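You operate a simulated robot arm through the tools that you are given. There is no shell and no other tool. Be economical: measure what you need, move in short steps, check, and stop when the job is done.

Carry out the task below with a simulated two-armed robot. There is one attempt and no reset: what you move stays moved.

Task
Shut the blue tub drawer. Take the cap off the tall blue pot and lay it down on the wash bench top. Fetch the black brush and set it in the black bucket. Fetch the teal v block and set it on top of the green weight. Fetch the yellow footed rod and stand it on the steel disc. The order is free. Set down upright: teal v block, yellow footed rod.

Only the result counts: the job must be done as asked and must still hold three seconds after the hand-in. Knocking over, shifting, dropping, spilling or breaking anything else fails it. Lids that push on must go on centred and level and be pressed home; caps that screw on are set level and turned clockwise until they are tight.

Robot
Two 7-joint arms with two-finger parallel grippers on one trunk, on a base that drives. Base frame: it is fixed to the floor where the robot stands at the start and does not move with it; the origin is under the middle of the robot, x ahead of it, y to its left, z up. Lengths are in mm, angles in rad, forces in N, time in s.
The left shoulder is at the start at [50, 177, 1029], the right one opposite. With the tool pointing down near the work surface each hand reaches from about 180 to 700 mm from the robot's upright axis, wherever it stands, measured 20 degrees to its own side. Places, roughly: black brush (9x5x6 cm) [900, -1600, 900]; black bucket (21x21x20 cm) [1100, -1700, 1000]; blue tub drawer [600, -300, 700]; green weight [-500, -1250, 1000]; steel disc (9x9x2 cm) [-2700, 2300, 800]; tall blue pot (9x9x12 cm) [-500, -1000, 900]; teal v block (7x3x6 cm) [-600, -1200, 900]; yellow footed rod (5x4x8 cm) [-2500, 2300, 800]. Payload 3.43 kg a hand.
The tool frame of a hand sits at the grasp point between the pads (the TCP): z along the fingers, y along the line on which they close. The tips reach 34 mm beyond it. The gripper opens to 128 mm. The fingers are 24 mm wide and 12 mm thick; the gripper's body (48 by 130 mm) begins 96 mm behind the TCP.
Orientation is that of the tool frame in the base frame, as [roll, pitch, yaw] about the fixed x, y, z axes, in that order (R = Rz(yaw) Ry(pitch) Rx(roll)). With the fingers straight down and closing along the base's y, the tool's x points along the base's -x, its y along +y and its z along -z.

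Tools
- The arms move only by the tool arm_command. It takes "left_steps", "right_steps" or both (then of equal length, played together; a hand with none holds still); each is a list of rows, each an object of numbers (a shift or turn left out is 0, a gripper value left out holds the last): "tx", "ty", "tz": the shift along the tool's x, y, z in units of 20 mm (1.0 is 20 mm); "ax", "ay", "az": the turn, a rotation vector about the tool's x, y, z in units of 8 degrees (1.0 is 8 degrees); "fingers": the finger opening in mm, from 0 to 128. In form: [{"tx": .., "ty": .., "tz": .., "ax": .., "ay": .., "az": .., "fingers": ..}, ...]. A call has 1 to 12 rows; each row shifts and turns the commanded pose from where the row before left it, along the tool's axes as they then stand. A call with a number of a shift or a turn outside -1 to 1 is refused whole. Each row takes 0.2 s and may step no farther than 50 mm and 0.15 rad from the row before; otherwise, or with a gripper value out of range, the whole call is refused. Where a pose cannot be reached the arm comes as near as it can. A force on the tool above 40 N (or 10 N above the force at the start of the call, whichever is more), or a blocked arm, ends the call early, and 0.2 s more pass. Each finger travels about 108 mm/s and halts on what it meets, pressing with about 22 N; the grip force reading is that of the motor and also rises with nothing between the fingers. The clock runs only during rows and for 0.2 s after the last one: add rows that do not move to give the fingers time. It gives the time, the measured TCP pose, the force on the tool (base axes), the opening and the grip force at its end, in the units of the frame above (readings bear some noise), with the torque about the TCP (base axes, N m) and any sound that the robot's microphone picked up, and new pictures: "show" is both (left out), scene, wrist or none (wrist: the cameras of the hands that moved).
- Cameras (640 x 400 px; columns grow to the right, rows downward): "scene" is now at [122.7, -76.5, 1215.8]; the picture's right is [-0.82, -0.57, 0.00], its down [-0.19, 0.28, -0.94] and it looks along [0.54, -0.77, -0.34] (base axes); focal length 214 px, centre (320, 200). "left" rides on the left gripper at [76, 11, -160] in its tool frame; the picture's right is [-0.15, 0.99, 0.00], its down [-0.88, -0.13, -0.46] and it looks along [-0.45, -0.07, 0.89] (tool axes); focal length 234 px, centre (320, 200). "right" rides on the right gripper at [76, -11, -160] in its tool frame; the picture's right is [0.15, 0.99, 0.00], its down [-0.88, 0.13, -0.46] and it looks along [-0.45, 0.07, 0.89] (tool axes); focal length 234 px, centre (320, 200). There is no depth. A picture from a camera that has moved, and an enlarged one, comes with that camera's place and axes in the base frame and with its lens.
- move_column(by): slides the trunk up (or, below 0, down) by that many mm; the arms and the scene camera ride with it, the base frame stays. It gives what a move gives, with no picture.
- drive_base(legs): drives the robot by 1 to 6 legs, each [ahead, turn to the left] in mm and rad, along the robot's own axes; the way and the turn of a leg run together, so that a leg with both is an arc; at most 1500 mm and 3.142 rad a leg. The arms and the cameras ride along, it lands a little off, and it stops where it bumps. It gives what a move gives, and a new picture of the scene camera.
- head_to(pan, tilt): turns the head with the scene camera to pan (to the left, within 1.396 rad either way) and tilt (down, from -0.506 to 1.204), counted from straight ahead of the robot. It gives what a move gives, and a new picture of the scene camera.
- zoom(camera, box): a new picture of the part [left, top, right, bottom] of that camera's present view, enlarged. It takes no simulated time.
- job_done(): hands the job in; it is judged then, once.

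Work in short steps. Places have to be worked out from the pictures, the camera data and where the tool is seen: move nearer, look again, correct. Check each grasp and each placing, and mend what went wrong. You have 165 turns and 260 pictures in all, those below and enlarged ones among them. Open the grippers and draw the arms clear of the work before you hand the job in, unless the task says otherwise; then end with one line.

The tools are called after "Emit:" by a JSON object that holds its "fn" and its "kwargs". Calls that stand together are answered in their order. arm_command: Moves the arms, as the interface text tells. Its arguments: {"type":"object","properties":{"left_steps":{"type":"array","items":{"type":"object","properties":{"tx":{"type":"number"},"ty":{"type":"number"},"tz":{"type":"number"},"ax":{"type":"number"},"ay":{"type":"number"},"az":{"type":"number"},"fingers":{"type":"number"}}}},"right_steps":{"type":"array","items":{"type":"object","properties":{"tx":{"type":"number"},"ty":{"type":"number"},"tz":{"type":"number"},"ax":{"type":"number"},"ay":{"type":"number"},"az":{"type":"number"},"fingers":{"type":"number"}}}},"show":{"type":"string","enum":["both","scene","wrist","none"]}},"required":[]} The other tools are called the same way: move_column (by) slides the trunk up or down; drive_base (legs) drives the base; head_to (pan, tilt) turns the head that bears the scene camera; zoom (camera, box) takes an enlarged picture of a part of a camera's view; job_done () hands the job in.

At the start:

```text
time: 0.0
left_position: [441.6, -17.7, 1114.0]
left_tool_rot: [3.141, 0.001, -3.141]
left_ft_force: [-0.2, 0.2, 0.3]
left_wrist_torque: [-0.02, 0.01, -0.01]
left_opening: 127.8
left_grasp_force: 0.1
right_position: [304.7, -317.6, 1136.6]
right_tool_rot: [3.141, 0.0, 3.14]
right_ft_force: [-0.5, 1.0, 0.2]
right_wrist_torque: [-0.03, -0.01, -0.01]
right_opening: 127.8
right_grasp_force: 0.1
trunk travel left (down, up): [-200.0, 201.0]
robot x, y, heading: [-0.7, -0.0, -0.002]
head pan, tilt: [-0.962, 0.344]
```

scene: 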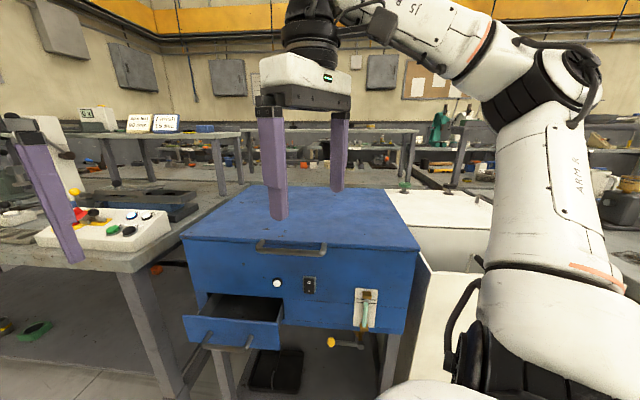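
right: 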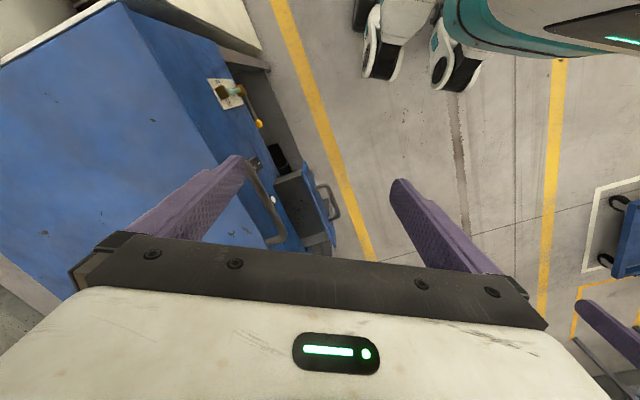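
left: 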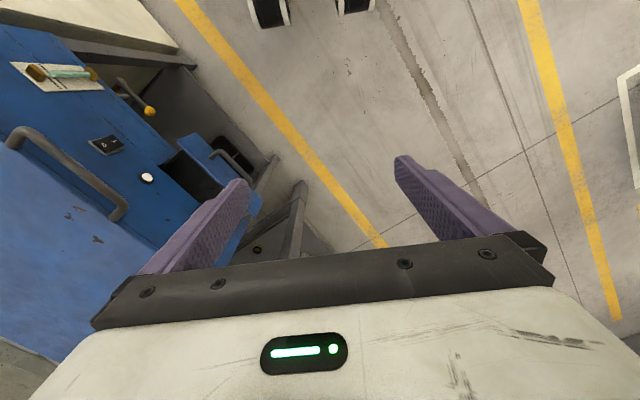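

I'll look more closely at the drawer first.

Emit:
{"fn": "zoom", "kwargs": {"camera": "scene", "box": [160, 180, 440, 380]}}

Emit:
{"fn": "head_to", "kwargs": {"pan": -0.4, "tilt": 0.7}}

```text
2.00 times, centred on (300, 280) of scene
camera zoom: at [122.7, -76.5, 1215.8], right [-0.82, -0.57, 0.0], down [-0.19, 0.28, -0.94], along [0.54, -0.77, -0.34], focal length 429 px, centre (360, 40)
```

zoom: 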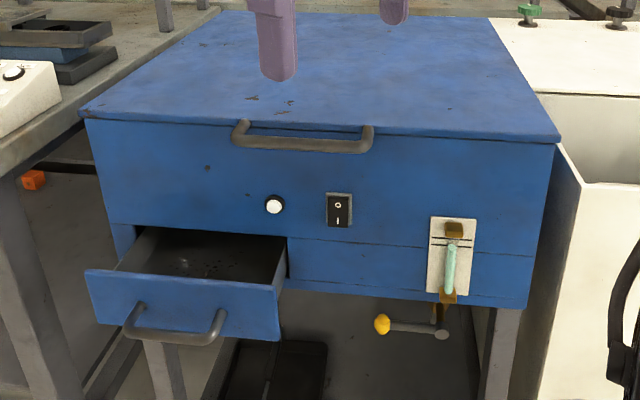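

```text
time: 1.0
left_position: [440.3, -16.3, 1114.3]
left_tool_rot: [-3.14, 0.002, -3.139]
left_ft_force: [-0.4, -0.8, 0.6]
left_wrist_torque: [-0.02, -0.01, -0.01]
left_opening: 128.0
left_grasp_force: 0.1
right_position: [304.9, -317.6, 1137.3]
right_tool_rot: [-3.142, 0.0, 3.14]
right_ft_force: [0.7, -0.1, 0.0]
right_wrist_torque: [0.0, 0.05, -0.02]
right_opening: 127.9
right_grasp_force: 0.2
trunk travel left (down, up): [-200.0, 201.0]
robot x, y, heading: [4.4, -1.2, -0.004]
head pan, tilt: [-0.4, 0.7]
camera scene: at [147.6, -33.2, 1183.7], right [-0.39, -0.92, 0.0], down [-0.59, 0.25, -0.77], along [0.7, -0.3, -0.64], focal length 214 px, centre (320, 200)
```

scene: 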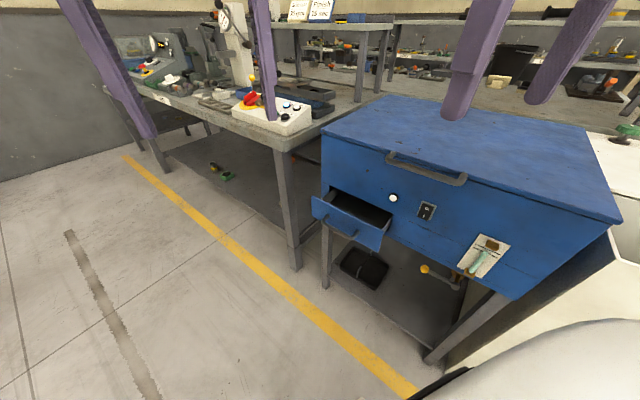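

The drawer's front panel triangulates to about [512,-264,~750], and it closes along (0.48,-0.88). I'll close the right fingers, turn the hand 61° to the panel, and move the left arm aside.

Emit:
{"fn": "arm_command", "kwargs": {"right_steps": [{"az": 0.95, "fingers": 0}, {"az": 0.95}, {"az": 0.95}, {"az": 0.95}, {"az": 0.95}, {"az": 0.95}, {"az": 0.95}, {"az": 0.95}], "left_steps": [{"ty": 0.9}, {"ty": 0.9}, {"ty": 0.9}, {"ty": 0.9}, {"ty": 0.9}, {"ty": 0.9}, {"ty": 0.9}, {"ty": 0.9}], "show": "none"}}

Emit:
{"fn": "arm_command", "kwargs": {"right_steps": [{"ty": 0.94, "tx": 0.28}, {"ty": 0.94, "tx": 0.28}, {"ty": 0.94, "tx": 0.28}, {"ty": 0.94, "tx": 0.28}, {"ty": 0.94, "tx": 0.28}, {"ty": 0.94, "tx": 0.28}, {"ty": 0.94, "tx": 0.28}, {"ty": 0.94, "tx": 0.28}, {"ty": 0.94, "tx": 0.28}, {"ty": 0.94, "tx": 0.28}, {"ty": 0.94, "tx": 0.28}], "show": "both"}}

```text
time: 2.8
left_position: [440.7, 128.3, 1113.3]
left_tool_rot: [-3.141, 0.002, -3.141]
left_ft_force: [0.0, 0.2, -0.6]
left_wrist_torque: [0.01, 0.01, 0.0]
left_opening: 128.1
left_grasp_force: 0.0
right_position: [303.4, -318.7, 1137.1]
right_tool_rot: [-3.141, -0.001, 2.077]
right_ft_force: [0.4, -0.1, 0.9]
right_wrist_torque: [0.0, 0.01, 0.03]
right_opening: 0.0
right_grasp_force: 22.4
trunk travel left (down, up): [-200.0, 201.0]
robot x, y, heading: [2.0, 3.0, 0.001]
head pan, tilt: [-0.4, 0.7]
```

```text
time: 5.2
left_position: [440.2, 128.8, 1113.5]
left_tool_rot: [-3.139, 0.0, -3.139]
left_ft_force: [0.0, -0.4, -0.2]
left_wrist_torque: [-0.04, 0.0, -0.02]
left_opening: 127.9
left_grasp_force: 0.1
right_position: [423.3, -196.3, 1117.3]
right_tool_rot: [3.137, -0.001, 2.078]
right_ft_force: [-0.8, -0.7, 0.4]
right_wrist_torque: [-0.01, 0.03, -0.03]
right_opening: 0.0
right_grasp_force: 22.0
right hand out of reach, approached as far as the arm can: row 9, 10, 11
trunk travel left (down, up): [-200.0, 201.0]
robot x, y, heading: [-0.5, 1.2, -0.001]
head pan, tilt: [-0.4, 0.7]
camera scene: at [147.6, -33.2, 1183.7], right [-0.39, -0.92, 0.0], down [-0.59, 0.25, -0.76], along [0.7, -0.3, -0.64], focal length 214 px, centre (320, 200)
camera right: at [375.9, -135.5, 1278.4], right [0.79, 0.61, 0.0], down [0.54, -0.71, 0.46], along [0.28, -0.36, -0.89], focal length 234 px, centre (320, 200)
```

scene: 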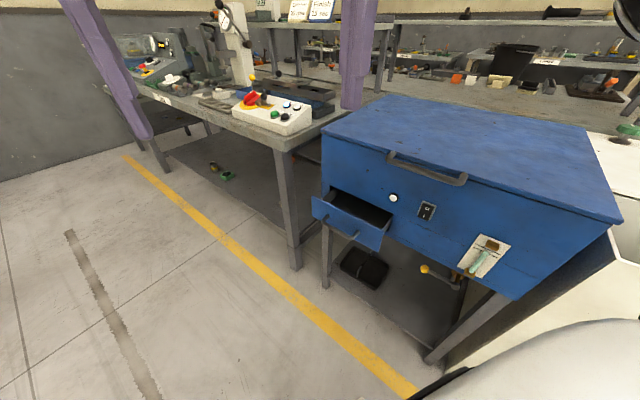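
right: 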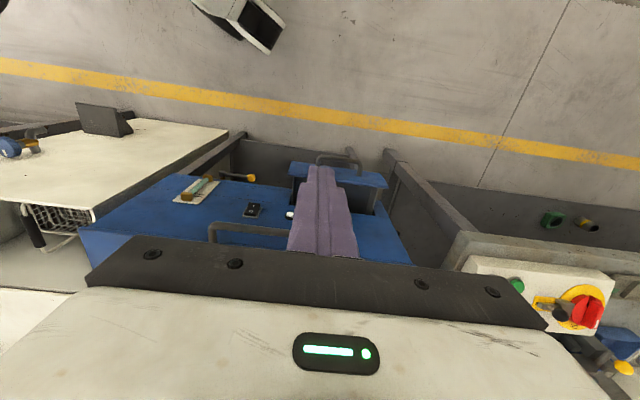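

The reach limit came from the height, so I'll lower the hand here, about 85 mm clear in front of the drawer.

Emit:
{"fn": "arm_command", "kwargs": {"right_steps": [{"tz": 1}, {"tz": 1}, {"tz": 1}, {"tz": 1}, {"tz": 1}, {"tz": 1}, {"tz": 1}, {"tz": 1}, {"tz": 1}, {"tz": 1}, {"tz": 1}, {"tz": 1}], "show": "both"}}

```text
time: 7.8
left_position: [441.7, 127.7, 1112.5]
left_tool_rot: [-3.141, 0.001, -3.14]
left_ft_force: [1.2, 0.3, -0.1]
left_wrist_torque: [0.01, -0.02, 0.02]
left_opening: 127.6
left_grasp_force: 0.1
right_position: [424.0, -197.3, 876.7]
right_tool_rot: [3.139, 0.0, 2.081]
right_ft_force: [-0.2, -0.5, 0.0]
right_wrist_torque: [-0.01, 0.03, -0.01]
right_opening: 0.2
right_grasp_force: 22.2
trunk travel left (down, up): [-200.0, 201.0]
robot x, y, heading: [0.1, -0.4, -0.002]
head pan, tilt: [-0.4, 0.7]
camera scene: at [147.8, -33.2, 1183.7], right [-0.39, -0.92, 0.0], down [-0.59, 0.25, -0.76], along [0.7, -0.3, -0.64], focal length 214 px, centre (320, 200)
camera right: at [377.0, -136.8, 1037.0], right [0.79, 0.61, 0.0], down [0.54, -0.71, 0.46], along [0.28, -0.36, -0.89], focal length 234 px, centre (320, 200)
```

scene: 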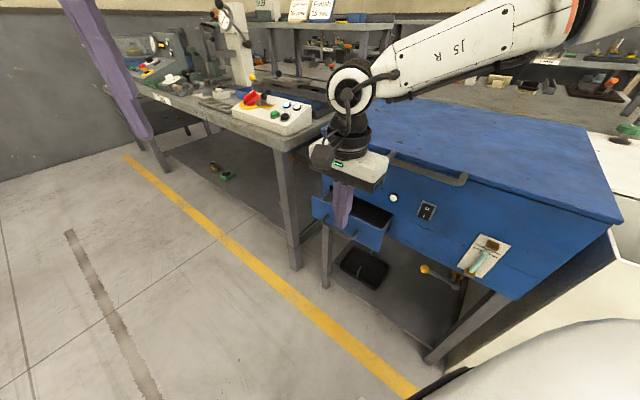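
right: 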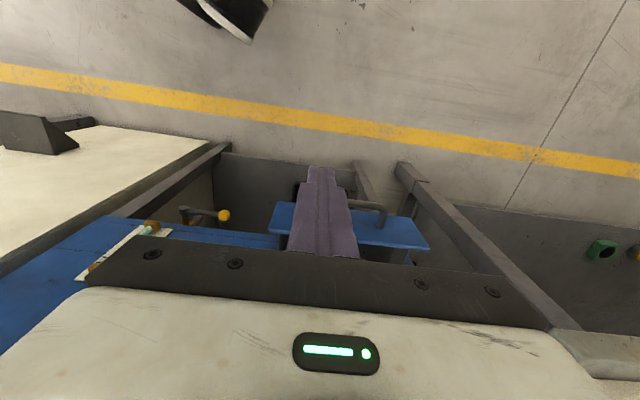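

The panel spans z 685–780 with its centre near (530,-264). I'll shift sideways to miss the lid handle, lower the hand, and tilt the tips forward.

Emit:
{"fn": "arm_command", "kwargs": {"right_steps": [{"ty": 0.9}, {"ty": 0.9}, {"ty": 0.9}, {"ty": 0.9}, {"ty": 0.9}, {"tz": 0.88}, {"tz": 0.88}, {"tz": 0.88}, {"tz": 0.88}, {"tz": 0.88}, {"ay": -1}, {"ay": -1}], "show": "both"}}

```text
time: 10.4
left_position: [441.3, 128.0, 1112.9]
left_tool_rot: [-3.14, 0.0, -3.139]
left_ft_force: [0.4, -0.5, 0.0]
left_wrist_torque: [0.0, -0.05, 0.0]
left_opening: 127.7
left_grasp_force: 0.1
right_position: [465.3, -201.2, 804.2]
right_tool_rot: [3.138, 0.281, 2.078]
right_ft_force: [0.0, 0.8, -0.4]
right_wrist_torque: [-0.01, 0.04, 0.0]
right_opening: 0.2
right_grasp_force: 21.6
right hand out of reach, approached as far as the arm can: row 5, 7, 8, 9, 10, 11, 12
trunk travel left (down, up): [-200.0, 201.0]
robot x, y, heading: [2.6, 1.1, 0.003]
head pan, tilt: [-0.4, 0.7]
camera scene: at [147.6, -33.1, 1183.7], right [-0.39, -0.92, 0.0], down [-0.59, 0.25, -0.77], along [0.7, -0.3, -0.64], focal length 214 px, centre (320, 200)
camera right: at [397.6, -104.8, 937.1], right [0.8, 0.6, -0.04], down [0.46, -0.57, 0.68], along [0.39, -0.56, -0.73], focal length 234 px, centre (320, 200)
```

scene: 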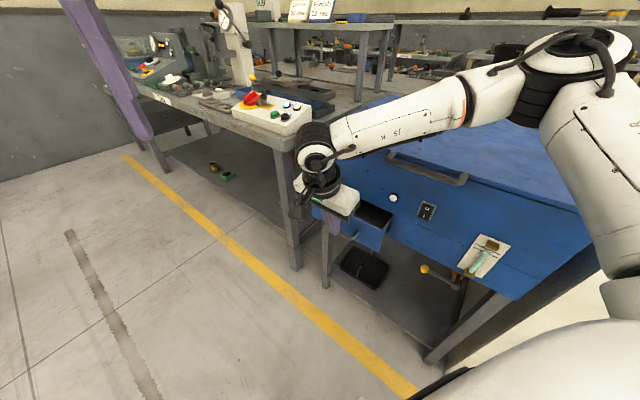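
right: 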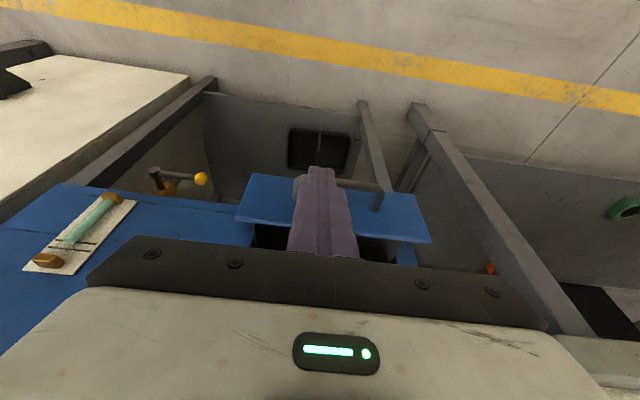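

The arm is at its reach limit here. I'll raise it, turn the base to face the drawer (about -61°), and use the left hand instead.

Emit:
{"fn": "arm_command", "kwargs": {"right_steps": [{"ay": 1, "tz": -1}, {"ay": 1, "tz": -1}, {"tz": -1, "tx": 0.5}, {"tz": -1, "tx": 0.5}, {"tz": -1, "ty": -0.5}, {"tz": -1, "ty": -0.5}, {"tz": -1, "ty": -1}, {"tz": -1, "ty": -1}, {"tz": -1, "ty": -1}, {"tz": -1, "ty": -1}, {"tz": -1, "ty": -1}, {"tz": -1, "ty": -1}], "left_steps": [{"fingers": 0}, {}, {}, {}, {}, {}, {}, {}, {}, {}, {}, {}], "show": "none"}}

Emit:
{"fn": "arm_command", "kwargs": {"right_steps": [{"tz": -1, "ty": -1}, {"tz": -1, "ty": -1}, {"ty": -1}, {"ty": -1}, {"az": -0.95}, {"az": -0.95}, {"az": -0.95}, {"az": -0.95}, {"az": -0.95}, {"az": -0.95}, {"az": -0.95}, {"az": -0.95}], "show": "none"}}

Emit:
{"fn": "drive_base", "kwargs": {"legs": [[0, -1.065]]}}

Emit:
{"fn": "head_to", "kwargs": {"pan": 0.3, "tilt": 0.8}}

```text
time: 13.0
left_position: [441.1, 128.2, 1112.9]
left_tool_rot: [-3.14, 0.0, -3.141]
left_ft_force: [0.3, 0.4, 0.0]
left_wrist_torque: [-0.01, -0.02, 0.03]
left_opening: 0.0
left_grasp_force: 22.3
right_position: [328.8, -244.2, 1044.0]
right_tool_rot: [3.142, 0.0, 2.08]
right_ft_force: [-0.1, -0.6, 0.1]
right_wrist_torque: [-0.02, 0.01, -0.01]
right_opening: 0.0
right_grasp_force: 21.5
trunk travel left (down, up): [-200.0, 201.0]
robot x, y, heading: [-1.7, 3.7, 0.002]
head pan, tilt: [-0.4, 0.7]
```

```text
time: 15.6
left_position: [440.1, 128.9, 1112.4]
left_tool_rot: [-3.141, 0.001, -3.14]
left_ft_force: [0.0, 0.0, -0.6]
left_wrist_torque: [0.02, 0.01, 0.02]
left_opening: 0.5
left_grasp_force: 21.7
right_position: [259.0, -285.0, 1083.0]
right_tool_rot: [3.14, 0.002, -3.14]
right_ft_force: [-0.9, 0.6, 0.4]
right_wrist_torque: [0.0, -0.01, -0.01]
right_opening: 0.0
right_grasp_force: 21.8
trunk travel left (down, up): [-200.0, 201.0]
robot x, y, heading: [-1.8, 2.6, -0.004]
head pan, tilt: [-0.4, 0.7]
```

```text
time: 18.6
left_position: [325.3, -323.6, 1112.6]
left_tool_rot: [3.141, 0.0, 2.081]
left_ft_force: [0.2, -0.4, -0.3]
left_wrist_torque: [0.01, 0.02, -0.03]
left_opening: 0.0
left_grasp_force: 21.9
right_position: [-122.9, -365.1, 1082.8]
right_tool_rot: [3.14, 0.0, 2.078]
right_ft_force: [0.5, 0.4, 0.3]
right_wrist_torque: [0.01, -0.01, 0.0]
right_opening: 0.0
right_grasp_force: 22.1
trunk travel left (down, up): [-200.0, 201.0]
robot x, y, heading: [1.1, 1.5, -1.059]
head pan, tilt: [-0.4, 0.7]
camera scene: at [42.5, -145.8, 1183.7], right [-0.99, -0.11, 0.0], down [-0.07, 0.64, -0.76], along [0.08, -0.76, -0.64], focal length 214 px, centre (320, 200)
```

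scene: 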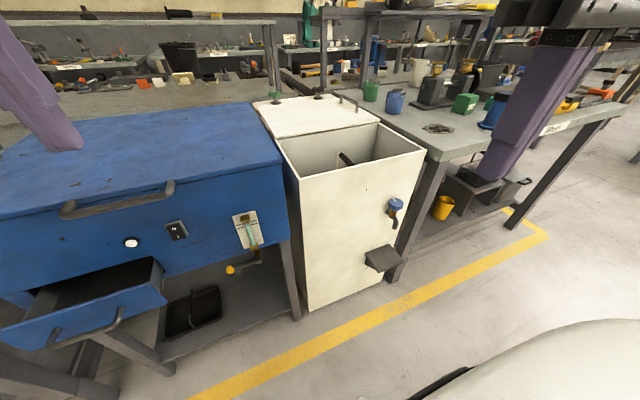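

```text
time: 19.7
left_position: [326.1, -323.5, 1112.2]
left_tool_rot: [-3.141, 0.002, 2.081]
left_ft_force: [-0.3, 0.3, 0.4]
left_wrist_torque: [0.02, 0.01, 0.01]
left_opening: 0.1
left_grasp_force: 22.2
right_position: [-122.4, -364.7, 1083.4]
right_tool_rot: [3.141, 0.0, 2.078]
right_ft_force: [0.2, 0.3, -0.3]
right_wrist_torque: [0.0, 0.0, -0.03]
right_opening: 0.0
right_grasp_force: 21.9
trunk travel left (down, up): [-200.0, 201.0]
robot x, y, heading: [-3.5, 2.1, -1.064]
head pan, tilt: [0.3, 0.799]
camera scene: at [91.7, -117.0, 1175.5], right [-0.69, -0.72, 0.0], down [-0.52, 0.5, -0.7], along [0.5, -0.48, -0.72], focal length 214 px, centre (320, 200)
```

scene: 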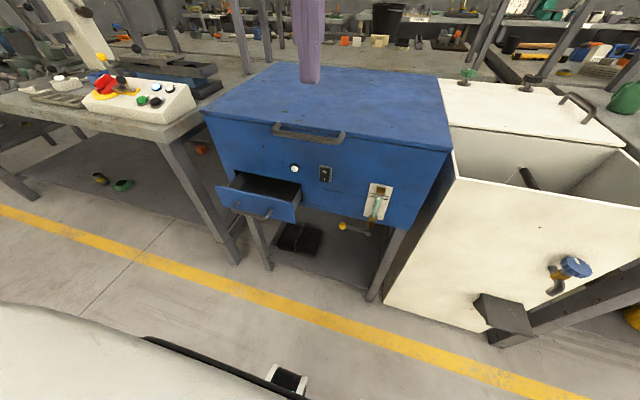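

I'll reposition the base a little ahead and left so the drawer falls in the comfortable reach of the left arm.

Emit:
{"fn": "drive_base", "kwargs": {"legs": [[0, 0.6], [190, 0], [0, -0.6]]}}

```text
time: 24.6
left_position: [503.6, -400.3, 1112.3]
left_tool_rot: [3.14, 0.002, 2.099]
left_ft_force: [0.4, 0.1, 0.5]
left_wrist_torque: [-0.03, -0.01, 0.0]
left_opening: 0.0
left_grasp_force: 21.7
right_position: [54.9, -450.1, 1083.0]
right_tool_rot: [-3.14, 0.0, 2.097]
right_ft_force: [0.4, -0.4, -0.4]
right_wrist_torque: [0.01, -0.02, 0.02]
right_opening: 0.1
right_grasp_force: 22.5
trunk travel left (down, up): [-200.0, 201.0]
robot x, y, heading: [173.2, -85.5, -1.041]
head pan, tilt: [0.3, 0.799]
camera scene: at [265.1, -198.5, 1175.5], right [-0.68, -0.74, 0.0], down [-0.53, 0.49, -0.7], along [0.51, -0.47, -0.72], focal length 214 px, centre (320, 200)
```

scene: 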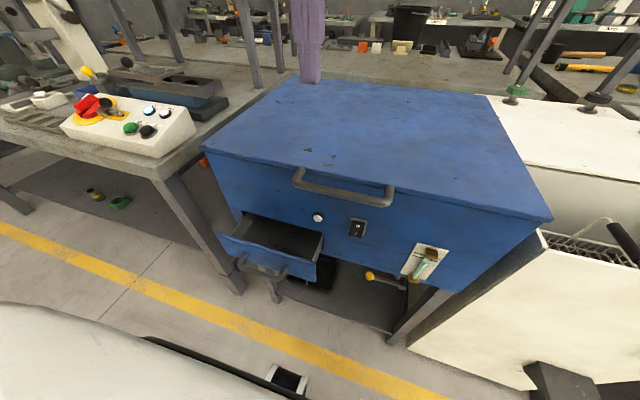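

The panel position is confirmed, with its centre near (513,-274). I'll bring the left hand back in front of it while high, then lower it.

Emit:
{"fn": "arm_command", "kwargs": {"left_steps": [{"tx": 0.94, "ty": 0.51}, {"tx": 0.94, "ty": 0.51}, {"tx": 0.94, "ty": 0.51}, {"tx": 0.94, "ty": 0.51}, {"tx": 0.94, "ty": 0.51}, {"tx": 0.94, "ty": 0.51}, {"tx": 0.94, "ty": 0.51}, {"tx": 0.94, "ty": 0.51}, {"tx": 0.94, "ty": 0.51}, {"tx": 0.94, "ty": 0.51}], "show": "none"}}

Emit:
{"fn": "arm_command", "kwargs": {"left_steps": [{"tz": 1}, {"tz": 1}, {"tz": 1}, {"tz": 1}, {"tz": 1}, {"tz": 1}, {"tz": 1}, {"tz": 1}, {"tz": 1}, {"tz": 1}], "show": "both"}}

```text
time: 26.8
left_position: [496.6, -185.9, 1113.0]
left_tool_rot: [3.141, 0.001, 2.1]
left_ft_force: [-0.1, 0.0, 0.3]
left_wrist_torque: [0.01, -0.02, 0.01]
left_opening: 0.0
left_grasp_force: 22.4
right_position: [55.1, -449.2, 1083.8]
right_tool_rot: [3.141, 0.0, 2.096]
right_ft_force: [-0.4, 0.3, 0.0]
right_wrist_torque: [0.01, -0.01, 0.02]
right_opening: 0.0
right_grasp_force: 22.4
trunk travel left (down, up): [-200.0, 201.0]
robot x, y, heading: [170.0, -82.9, -1.043]
head pan, tilt: [0.3, 0.799]
```

```text
time: 29.0
left_position: [495.1, -185.9, 911.3]
left_tool_rot: [-3.14, 0.002, 2.1]
left_ft_force: [0.2, -0.2, -0.7]
left_wrist_torque: [0.0, -0.03, -0.03]
left_opening: 0.0
left_grasp_force: 21.8
right_position: [55.7, -449.5, 1082.0]
right_tool_rot: [3.141, -0.001, 2.097]
right_ft_force: [-0.1, 0.6, -0.3]
right_wrist_torque: [-0.03, -0.01, -0.01]
right_opening: 0.2
right_grasp_force: 21.8
trunk travel left (down, up): [-200.0, 201.0]
robot x, y, heading: [171.0, -83.4, -1.048]
head pan, tilt: [0.3, 0.799]
camera scene: at [265.4, -198.4, 1175.5], right [-0.68, -0.74, 0.0], down [-0.53, 0.49, -0.7], along [0.51, -0.47, -0.72], focal length 214 px, centre (320, 200)
camera left: at [468.8, -113.7, 1070.9], right [0.93, 0.37, 0.0], down [0.33, -0.83, 0.46], along [0.17, -0.42, -0.89], focal length 234 px, centre (320, 200)
```

scene: 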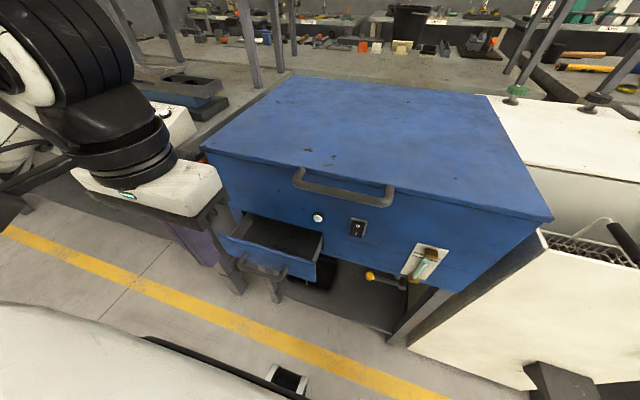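
left: 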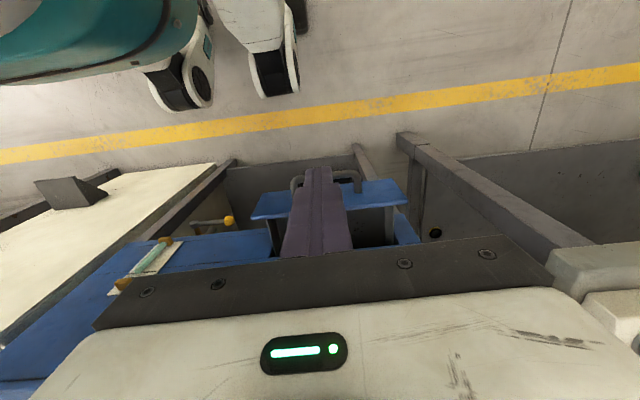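

Clear of the handle by about 30 mm. I'll lower to panel height and tilt the tips forward.

Emit:
{"fn": "arm_command", "kwargs": {"left_steps": [{"tz": 1}, {"tz": 1}, {"tz": 1}, {"tz": 1}, {"tz": 1}, {"tz": 1}, {"ay": -1}, {"ay": -1}], "show": "both"}}

```text
time: 30.8
left_position: [538.1, -266.5, 799.8]
left_tool_rot: [3.141, 0.279, 2.1]
left_ft_force: [0.2, -1.5, 0.8]
left_wrist_torque: [-0.02, 0.03, 0.01]
left_opening: 0.0
left_grasp_force: 21.9
left hand out of reach, approached as far as the arm can: row 2, 3, 4, 5, 7, 8
right_position: [55.9, -450.6, 1084.3]
right_tool_rot: [3.141, 0.002, 2.095]
right_ft_force: [0.1, 0.1, -0.5]
right_wrist_torque: [-0.01, 0.01, -0.01]
right_opening: 0.0
right_grasp_force: 22.3
trunk travel left (down, up): [-200.0, 201.0]
robot x, y, heading: [171.4, -83.8, -1.042]
head pan, tilt: [0.3, 0.799]
camera scene: at [265.3, -198.4, 1175.5], right [-0.68, -0.74, 0.0], down [-0.53, 0.49, -0.7], along [0.51, -0.47, -0.72], focal length 214 px, centre (320, 200)
camera left: at [489.1, -159.5, 931.4], right [0.93, 0.38, 0.04], down [0.25, -0.69, 0.68], along [0.28, -0.62, -0.73], focal length 234 px, centre (320, 200)
```

scene: 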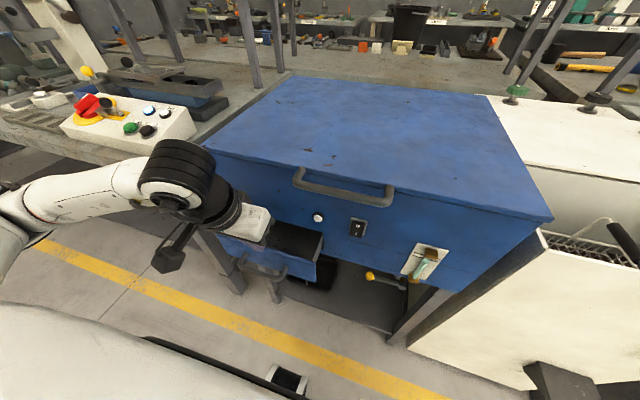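
left: 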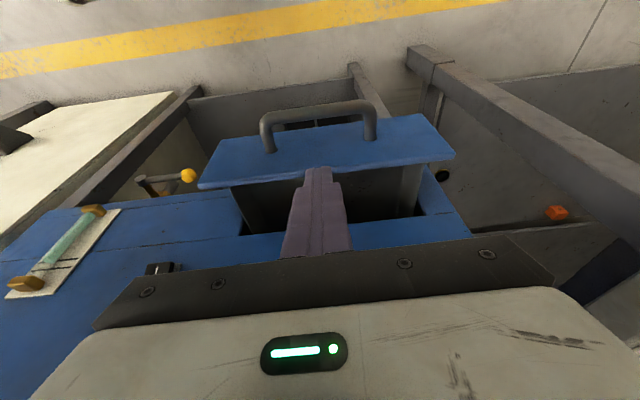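

The inner reach limit made the hand drift forward over the drawer, though nothing was touched. I'll raise it straight up, back the base off 90 mm, then lower again in front of the panel.

Emit:
{"fn": "arm_command", "kwargs": {"left_steps": [{"tz": -0.96, "tx": -0.28}, {"tz": -0.96, "tx": -0.28}, {"tz": -0.96, "tx": -0.28}, {"tz": -0.96, "tx": -0.28}], "show": "none"}}

Emit:
{"fn": "drive_base", "kwargs": {"legs": [[-90, 0]]}}

Emit:
{"fn": "zoom", "kwargs": {"camera": "left", "box": [0, 0, 640, 400]}}

```text
time: 31.8
left_position: [535.3, -266.2, 880.4]
left_tool_rot: [3.141, 0.278, 2.101]
left_ft_force: [-0.7, 0.4, 0.7]
left_wrist_torque: [0.0, -0.02, 0.01]
left_opening: 0.0
left_grasp_force: 21.5
right_position: [55.2, -450.2, 1083.2]
right_tool_rot: [-3.14, 0.0, 2.096]
right_ft_force: [0.2, -1.1, -0.4]
right_wrist_torque: [0.01, -0.01, 0.0]
right_opening: 0.0
right_grasp_force: 22.1
trunk travel left (down, up): [-200.0, 201.0]
robot x, y, heading: [169.0, -81.9, -1.044]
head pan, tilt: [0.3, 0.799]
```

```text
time: 32.9
left_position: [491.8, -190.0, 880.5]
left_tool_rot: [-3.141, 0.28, 2.102]
left_ft_force: [0.5, 0.4, 0.6]
left_wrist_torque: [0.01, 0.02, -0.02]
left_opening: 0.0
left_grasp_force: 21.5
right_position: [11.1, -374.0, 1083.2]
right_tool_rot: [-3.141, -0.001, 2.099]
right_ft_force: [-0.2, 0.5, -0.5]
right_wrist_torque: [-0.04, -0.02, 0.0]
right_opening: 0.1
right_grasp_force: 21.7
trunk travel left (down, up): [-200.0, 201.0]
robot x, y, heading: [126.9, -8.4, -1.046]
head pan, tilt: [0.3, 0.799]
camera scene: at [221.0, -122.1, 1175.6], right [-0.68, -0.74, 0.0], down [-0.53, 0.48, -0.7], along [0.51, -0.47, -0.72], focal length 214 px, centre (320, 200)
```

scene: 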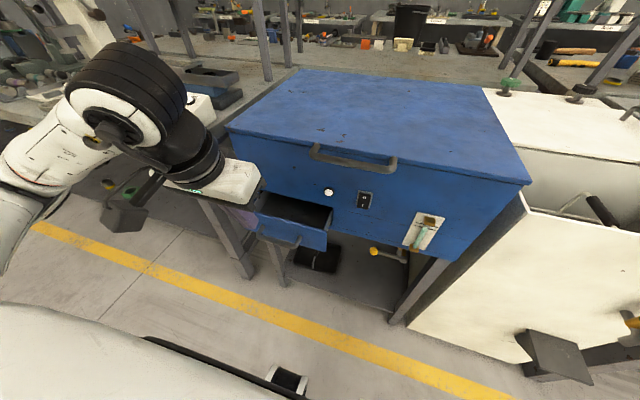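

```text
1.00 times, centred on (320, 200) of left (not enlarged: the box is as wide or as high as the picture)
camera zoom: at [444.1, -83.3, 1012.7], right [0.92, 0.38, 0.04], down [0.25, -0.69, 0.68], along [0.29, -0.62, -0.73], focal length 234 px, centre (320, 200)
```

zoom: 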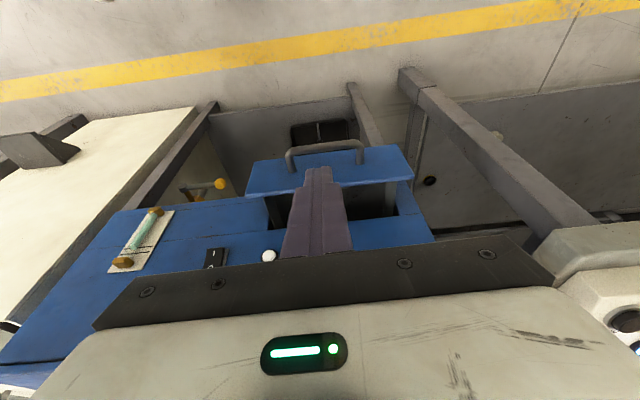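

The tip is in front of the panel. I'll lower straight down 95 mm.

Emit:
{"fn": "arm_command", "kwargs": {"left_steps": [{"tz": 0.96, "tx": 0.28}, {"tz": 0.96, "tx": 0.28}, {"tz": 0.96, "tx": 0.28}, {"tz": 0.96, "tx": 0.28}, {"tz": 0.7, "tx": 0.2}], "show": "both"}}

```text
time: 34.1
left_position: [492.5, -188.9, 783.7]
left_tool_rot: [-3.14, 0.282, 2.1]
left_ft_force: [-0.1, -0.4, 0.2]
left_wrist_torque: [-0.04, -0.03, -0.01]
left_opening: 0.2
left_grasp_force: 22.0
right_position: [13.0, -373.9, 1083.5]
right_tool_rot: [-3.14, 0.0, 2.098]
right_ft_force: [0.0, 0.7, 0.4]
right_wrist_torque: [0.04, 0.03, 0.0]
right_opening: 0.4
right_grasp_force: 21.6
trunk travel left (down, up): [-200.0, 201.0]
robot x, y, heading: [126.1, -8.1, -1.044]
head pan, tilt: [0.3, 0.799]
camera scene: at [221.2, -122.4, 1175.5], right [-0.68, -0.74, 0.0], down [-0.53, 0.48, -0.7], along [0.51, -0.47, -0.72], focal length 214 px, centre (320, 200)
camera left: at [443.9, -83.1, 917.7], right [0.93, 0.38, 0.04], down [0.25, -0.69, 0.68], along [0.28, -0.62, -0.73], focal length 234 px, centre (320, 200)
```

scene: 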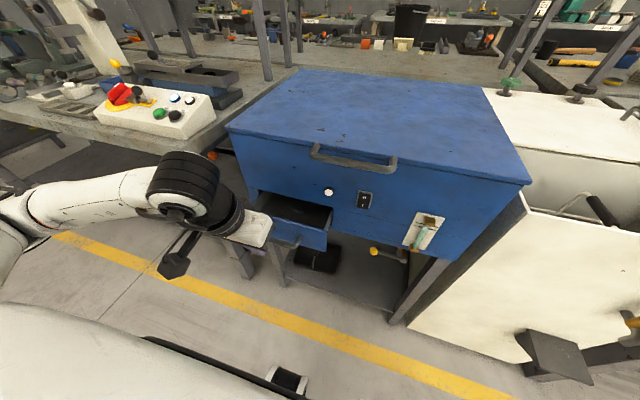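
left: 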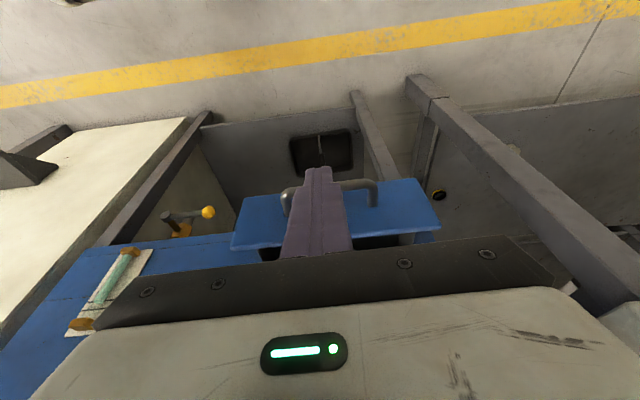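

Ready to push forward along the closing direction.

Emit:
{"fn": "arm_command", "kwargs": {"left_steps": [{"tx": -0.77, "tz": 0.22}, {"tx": -0.77, "tz": 0.22}, {"tx": -0.77, "tz": 0.22}, {"tx": -0.77, "tz": 0.22}, {"tx": -0.77, "tz": 0.22}, {"tx": -0.77, "tz": 0.22}, {"tx": -0.77, "tz": 0.22}, {"tx": -0.77, "tz": 0.22}, {"tx": -0.77, "tz": 0.22}, {"tx": -0.77, "tz": 0.22}, {"tx": -0.77, "tz": 0.22}], "show": "both"}}

```text
time: 36.5
left_position: [578.9, -340.3, 786.7]
left_tool_rot: [-3.142, 0.274, 2.099]
left_ft_force: [-10.2, 16.6, 5.5]
left_wrist_torque: [0.4, 0.14, -0.04]
left_opening: 0.2
left_grasp_force: 21.3
right_position: [10.7, -374.1, 1084.4]
right_tool_rot: [3.141, 0.002, 2.099]
right_ft_force: [0.2, 0.3, 0.5]
right_wrist_torque: [-0.03, 0.0, 0.04]
right_opening: 0.1
right_grasp_force: 22.4
trunk travel left (down, up): [-200.0, 201.0]
robot x, y, heading: [126.9, -8.4, -1.044]
head pan, tilt: [0.3, 0.799]
camera scene: at [220.1, -120.6, 1175.9], right [-0.68, -0.74, 0.0], down [-0.53, 0.48, -0.7], along [0.52, -0.47, -0.72], focal length 214 px, centre (320, 200)
camera left: at [531.4, -233.8, 920.0], right [0.93, 0.38, 0.04], down [0.25, -0.69, 0.68], along [0.28, -0.62, -0.73], focal length 234 px, centre (320, 200)
```

scene: 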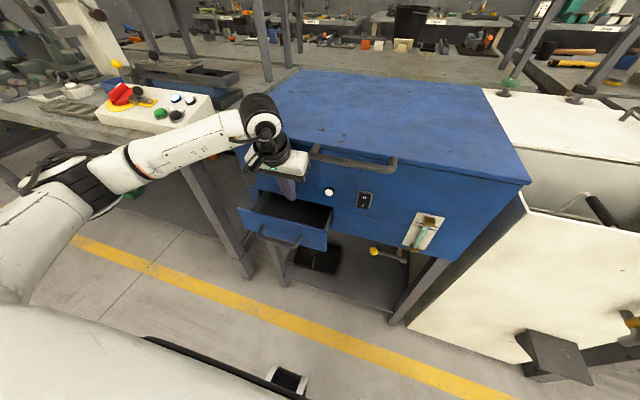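
left: 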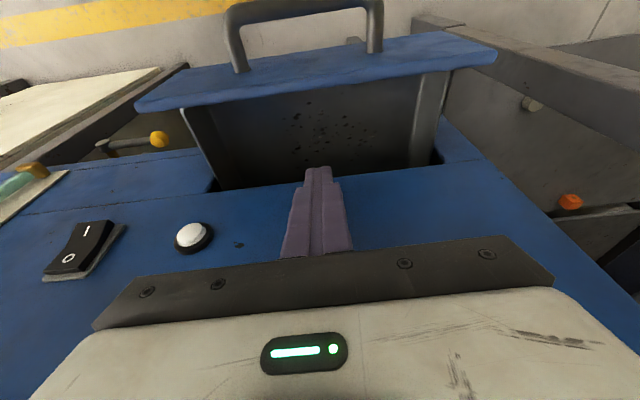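

The tip passed above the panel, which means the panel top is really at z≈744, about 80 mm open, with the cabinet face at a≈607. I'll back off in front of the panel, then go 40 mm lower.

Emit:
{"fn": "arm_command", "kwargs": {"left_steps": [{"tx": 0.3, "tz": -0.6}, {"tx": 0.96, "tz": -0.28}, {"tx": 0.96, "tz": -0.28}, {"tx": 0.96, "tz": -0.28}, {"tx": 0.96, "tz": -0.28}, {"tx": 0.96, "tz": -0.28}, {"tx": 0.96, "tz": -0.28}, {"tx": 0.96, "tz": -0.28}, {"tx": 0.96, "tz": -0.28}, {"tx": 0.5, "tz": -0.14}], "show": "none"}}

Emit:
{"fn": "arm_command", "kwargs": {"left_steps": [{"tz": 0.96, "tx": 0.28}, {"tz": 0.96, "tx": 0.28}, {"tz": 0.64, "tx": 0.18}], "show": "wrist"}}

```text
time: 38.7
left_position: [492.2, -188.9, 795.9]
left_tool_rot: [3.141, 0.278, 2.099]
left_ft_force: [-0.8, 0.5, 0.7]
left_wrist_torque: [0.0, 0.02, -0.01]
left_opening: 0.2
left_grasp_force: 21.8
left hand out of reach, approached as far as the arm can: row 10
right_position: [11.9, -373.9, 1084.1]
right_tool_rot: [-3.141, 0.002, 2.098]
right_ft_force: [-0.1, -0.2, 0.4]
right_wrist_torque: [0.03, 0.01, -0.03]
right_opening: 0.0
right_grasp_force: 22.4
trunk travel left (down, up): [-200.0, 201.0]
robot x, y, heading: [125.3, -7.7, -1.035]
head pan, tilt: [0.3, 0.799]
```

```text
time: 39.5
left_position: [491.6, -190.0, 742.5]
left_tool_rot: [3.141, 0.28, 2.102]
left_ft_force: [-0.1, 0.2, 1.0]
left_wrist_torque: [0.0, 0.01, -0.02]
left_opening: 0.1
left_grasp_force: 22.1
right_position: [11.3, -374.8, 1083.2]
right_tool_rot: [3.141, -0.002, 2.097]
right_ft_force: [-0.2, 0.2, 0.0]
right_wrist_torque: [0.01, 0.0, 0.01]
right_opening: 0.2
right_grasp_force: 21.5
trunk travel left (down, up): [-200.0, 201.0]
robot x, y, heading: [127.7, -8.7, -1.045]
head pan, tilt: [0.3, 0.799]
camera left: at [443.9, -83.6, 875.3], right [0.92, 0.38, 0.04], down [0.25, -0.69, 0.68], along [0.29, -0.62, -0.73], focal length 234 px, centre (320, 200)
```

left: 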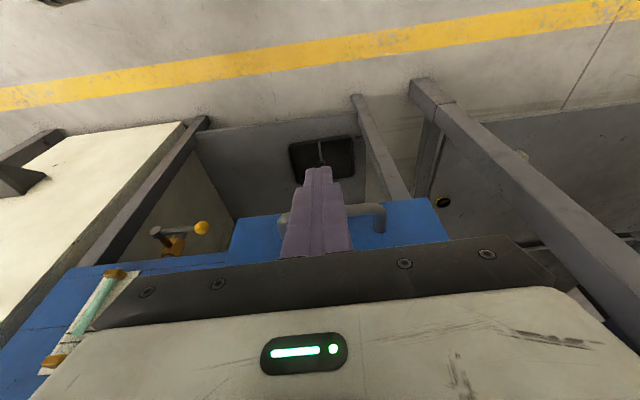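

Fingertips now overlap the panel front by about 35 mm. I'll tilt a bit more to keep the body clear of the lid handle, then push.

Emit:
{"fn": "arm_command", "kwargs": {"left_steps": [{"ay": -1}, {"ay": -0.5}, {"tx": -0.71, "tz": 0.38}, {"tx": -0.71, "tz": 0.38}, {"tx": -0.71, "tz": 0.38}, {"tx": -0.71, "tz": 0.38}, {"tx": -0.71, "tz": 0.38}, {"tx": -0.71, "tz": 0.38}, {"tx": -0.71, "tz": 0.38}, {"tx": -0.71, "tz": 0.38}], "show": "both"}}

```text
time: 41.4
left_position: [551.6, -297.8, 732.0]
left_tool_rot: [3.14, 0.477, 2.095]
left_ft_force: [-5.1, 12.3, 14.7]
left_wrist_torque: [0.05, 0.06, -0.09]
left_opening: 0.0
left_grasp_force: 21.6
left hand out of reach, approached as far as the arm can: row 1, 2
right_position: [11.8, -374.5, 1084.2]
right_tool_rot: [3.141, 0.002, 2.1]
right_ft_force: [-0.3, -0.5, 0.5]
right_wrist_torque: [0.04, -0.01, 0.01]
right_opening: 0.0
right_grasp_force: 21.9
trunk travel left (down, up): [-200.0, 201.0]
robot x, y, heading: [126.3, -6.3, -1.034]
head pan, tilt: [0.3, 0.799]
stopped in row 9 (left hand): the force on the tool passed its limit at 48 N (the readings are from after the stop); the commanded pose is now the measured one
camera scene: at [220.2, -120.6, 1176.0], right [-0.67, -0.74, 0.0], down [-0.53, 0.48, -0.7], along [0.52, -0.47, -0.72], focal length 214 px, centre (320, 200)
camera left: at [492.4, -170.7, 840.1], right [0.92, 0.38, 0.07], down [0.17, -0.56, 0.81], along [0.35, -0.73, -0.58], focal length 234 px, centre (320, 200)
```

scene: 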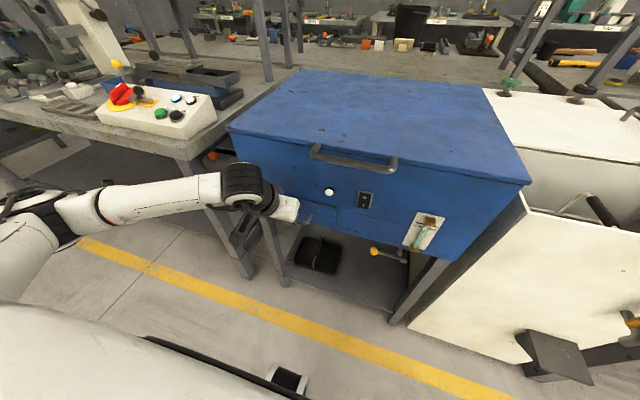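
left: 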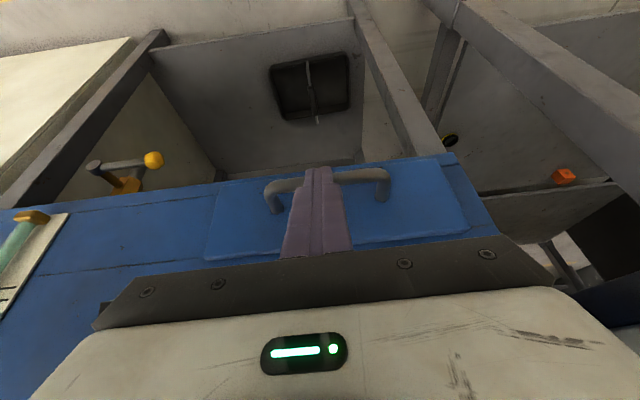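

The drawer now looks flush. I'll back off, raise the hand, and check.

Emit:
{"fn": "arm_command", "kwargs": {"left_steps": [{"tx": 0.71, "tz": -0.38}, {"tx": 0.71, "tz": -0.38}, {"tx": 0.71, "tz": -0.38}, {"tx": 0.71, "tz": -0.38}, {"tz": -0.9, "tx": -0.3, "ay": 1}, {"tz": -1, "ay": 1}, {"tz": -1, "ay": 1}, {"tz": -1, "ay": 0.5}, {"tz": -1}, {"tz": -1}, {"tz": -1}, {"tz": -1}], "show": "none"}}

Emit:
{"fn": "arm_command", "kwargs": {"left_steps": [{"tz": -1}, {"tz": -1}, {"tz": -1}, {"tz": -1}, {"tz": -1}, {"tz": -1}, {"tz": -1}, {"tz": -1}], "show": "both"}}

Emit:
{"fn": "zoom", "kwargs": {"camera": "scene", "box": [200, 130, 400, 290]}}

```text
time: 44.0
left_position: [512.8, -231.6, 889.3]
left_tool_rot: [3.139, -0.013, 2.098]
left_ft_force: [0.3, 0.4, 0.9]
left_wrist_torque: [-0.01, 0.01, 0.01]
left_opening: 0.1
left_grasp_force: 22.2
right_position: [12.8, -375.5, 1083.5]
right_tool_rot: [3.14, 0.0, 2.098]
right_ft_force: [-0.5, -0.1, 0.7]
right_wrist_torque: [0.01, -0.02, 0.04]
right_opening: 0.0
right_grasp_force: 22.3
trunk travel left (down, up): [-200.0, 201.0]
robot x, y, heading: [124.8, -8.1, -1.045]
head pan, tilt: [0.3, 0.799]
```

```text
time: 45.8
left_position: [514.8, -234.2, 1049.1]
left_tool_rot: [3.14, -0.013, 2.098]
left_ft_force: [0.4, -0.1, -0.1]
left_wrist_torque: [0.0, 0.0, -0.04]
left_opening: 0.0
left_grasp_force: 22.2
right_position: [12.9, -374.4, 1083.8]
right_tool_rot: [3.141, 0.001, 2.099]
right_ft_force: [0.4, 0.3, -0.6]
right_wrist_torque: [0.03, 0.02, 0.03]
right_opening: 0.0
right_grasp_force: 21.8
trunk travel left (down, up): [-200.0, 201.0]
robot x, y, heading: [128.0, -5.3, -1.041]
head pan, tilt: [0.3, 0.799]
camera scene: at [221.1, -122.0, 1175.5], right [-0.68, -0.74, 0.0], down [-0.53, 0.48, -0.7], along [0.51, -0.47, -0.72], focal length 214 px, centre (320, 200)
camera left: at [488.3, -164.8, 1209.9], right [0.93, 0.37, 0.0], down [0.33, -0.83, 0.44], along [0.16, -0.41, -0.9], focal length 234 px, centre (320, 200)
```

scene: 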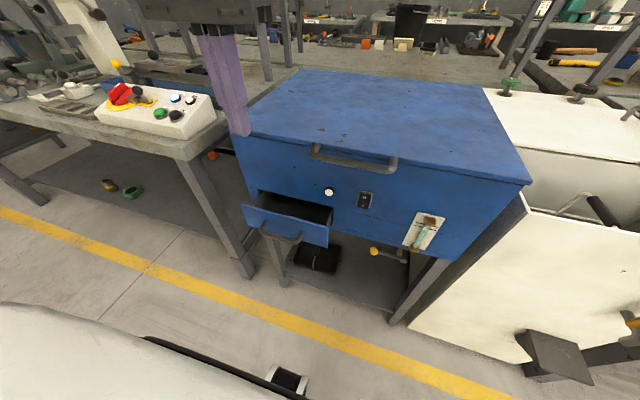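
left: 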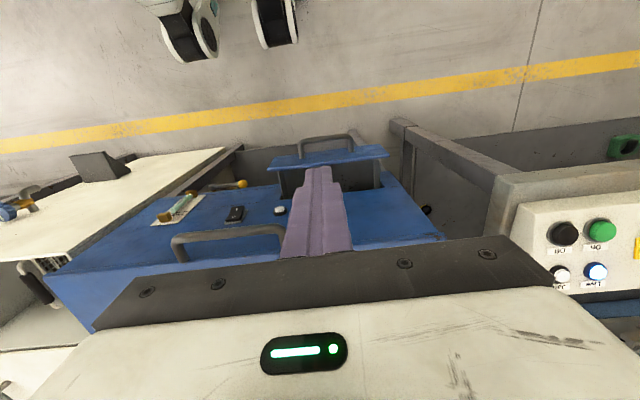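

```text
2.50 times, centred on (300, 210) of scene
camera zoom: at [221.1, -122.0, 1175.5], right [-0.68, -0.74, 0.0], down [-0.53, 0.48, -0.7], along [0.51, -0.47, -0.72], focal length 536 px, centre (370, 175)
```

zoom: 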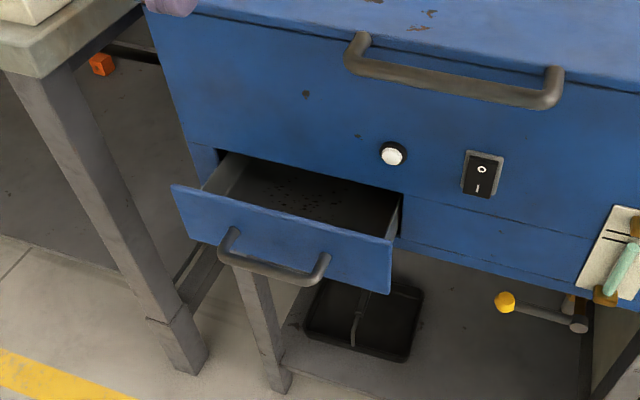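

The fingertip hooked behind the handle bar as I withdrew, so the drawer came back out. I'll redo it with the tips higher on the panel and lift straight up afterwards.

Emit:
{"fn": "arm_command", "kwargs": {"left_steps": [{"tx": 0.8, "tz": 0.6}, {"tx": 0.8, "tz": 0.6}, {"tx": 0.8, "tz": 0.6}, {"tz": 1}, {"tz": 1}, {"tz": 1}, {"tz": 1}, {"tz": 1}, {"tz": 1}, {"tz": 1}, {"ay": -1, "tz": 1}, {"ay": -1, "tz": 1}], "show": "wrist"}}

```text
time: 48.4
left_position: [491.2, -194.6, 834.5]
left_tool_rot: [3.14, 0.268, 2.099]
left_ft_force: [-0.1, -0.6, 0.0]
left_wrist_torque: [-0.02, 0.0, -0.02]
left_opening: 0.0
left_grasp_force: 21.9
right_position: [12.7, -375.1, 1084.9]
right_tool_rot: [-3.141, 0.0, 2.098]
right_ft_force: [-0.6, -0.4, -0.3]
right_wrist_torque: [-0.03, 0.04, 0.01]
right_opening: 0.0
right_grasp_force: 21.7
trunk travel left (down, up): [-200.0, 201.0]
robot x, y, heading: [127.9, -6.4, -1.042]
head pan, tilt: [0.3, 0.799]
camera left: at [443.4, -88.4, 968.5], right [0.93, 0.38, 0.04], down [0.25, -0.7, 0.67], along [0.28, -0.61, -0.74], focal length 234 px, centre (320, 200)
```

left: 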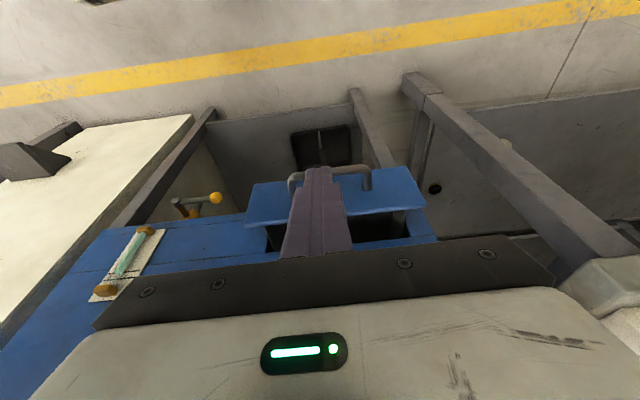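

Lower to TCP z≈757, then push forward horizontally.

Emit:
{"fn": "arm_command", "kwargs": {"left_steps": [{"tz": 0.96, "tx": 0.28}, {"tz": 0.96, "tx": 0.28}, {"tz": 0.96, "tx": 0.28}, {"tz": 0.8, "tx": 0.22}, {"tx": -0.77, "tz": 0.22}, {"tx": -0.77, "tz": 0.22}, {"tx": -0.77, "tz": 0.22}, {"tx": -0.77, "tz": 0.22}, {"tx": -0.77, "tz": 0.22}, {"tx": -0.77, "tz": 0.22}], "show": "wrist"}}

```text
time: 50.6
left_position: [537.9, -274.2, 755.7]
left_tool_rot: [3.139, 0.266, 2.099]
left_ft_force: [0.0, 0.0, -0.2]
left_wrist_torque: [0.01, 0.01, 0.02]
left_opening: 0.2
left_grasp_force: 21.4
right_position: [11.1, -375.2, 1083.5]
right_tool_rot: [-3.141, 0.0, 2.097]
right_ft_force: [-0.3, -0.2, -0.3]
right_wrist_torque: [0.0, 0.02, -0.02]
right_opening: 0.0
right_grasp_force: 21.9
trunk travel left (down, up): [-200.0, 201.0]
robot x, y, heading: [129.0, -5.8, -1.041]
head pan, tilt: [0.3, 0.799]
camera left: at [490.6, -169.1, 890.0], right [0.93, 0.38, 0.04], down [0.25, -0.7, 0.67], along [0.28, -0.61, -0.74], focal length 234 px, centre (320, 200)
```

left: 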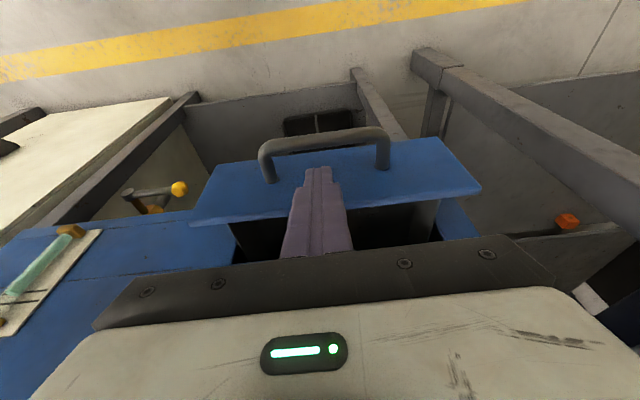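

No contact yet; continue forward.

Emit:
{"fn": "arm_command", "kwargs": {"left_steps": [{"tx": -0.77, "tz": 0.22}, {"tx": -0.77, "tz": 0.22}, {"tx": -0.77, "tz": 0.22}], "show": "wrist"}}

```text
time: 51.4
left_position: [562.5, -316.2, 754.1]
left_tool_rot: [3.141, 0.266, 2.096]
left_ft_force: [-0.2, 0.2, 0.3]
left_wrist_torque: [0.01, -0.02, 0.01]
left_opening: 0.0
left_grasp_force: 21.9
right_position: [12.4, -375.2, 1084.2]
right_tool_rot: [3.141, 0.001, 2.098]
right_ft_force: [0.2, 0.4, 0.2]
right_wrist_torque: [0.0, -0.03, -0.02]
right_opening: 0.0
right_grasp_force: 22.4
trunk travel left (down, up): [-200.0, 201.0]
robot x, y, heading: [131.8, -8.3, -1.042]
head pan, tilt: [0.3, 0.799]
camera left: at [515.2, -211.1, 889.0], right [0.93, 0.38, 0.04], down [0.25, -0.7, 0.67], along [0.28, -0.61, -0.74], focal length 234 px, centre (320, 200)
```

left: 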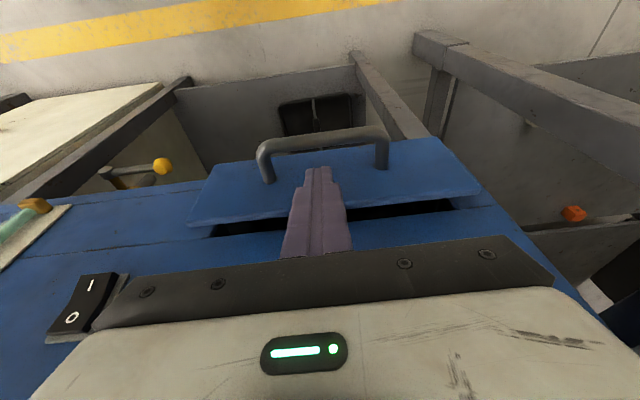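

The drawer is sliding in with the finger. Continue until it bottoms.

Emit:
{"fn": "arm_command", "kwargs": {"left_steps": [{"tx": -0.5, "tz": 0.14}, {"tx": -0.5, "tz": 0.14}, {"tx": -0.5, "tz": 0.14}, {"tx": -0.5, "tz": 0.14}, {"tx": -0.5, "tz": 0.14}, {"tx": -0.5, "tz": 0.14}], "show": "wrist"}}

```text
time: 52.2
left_position: [572.9, -334.0, 752.6]
left_tool_rot: [3.14, 0.24, 2.091]
left_ft_force: [-5.8, 9.6, 5.1]
left_wrist_torque: [0.18, 0.1, 0.01]
left_opening: 0.0
left_grasp_force: 21.8
right_position: [12.6, -373.8, 1083.5]
right_tool_rot: [3.141, 0.001, 2.099]
right_ft_force: [0.9, -0.6, -0.2]
right_wrist_torque: [0.0, -0.01, 0.01]
right_opening: 0.1
right_grasp_force: 22.1
trunk travel left (down, up): [-200.0, 201.0]
robot x, y, heading: [123.6, -4.2, -1.038]
head pan, tilt: [0.3, 0.799]
stopped in row 4 (left hand): the force on the tool passed its limit at 49 N (the readings are from after the stop); the commanded pose is now the measured one
camera left: at [527.2, -231.1, 889.9], right [0.93, 0.37, 0.04], down [0.26, -0.71, 0.65], along [0.27, -0.6, -0.76], focal length 234 px, centre (320, 200)
```

left: 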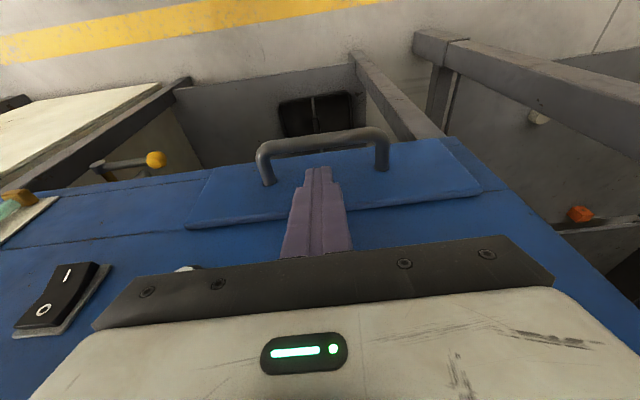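

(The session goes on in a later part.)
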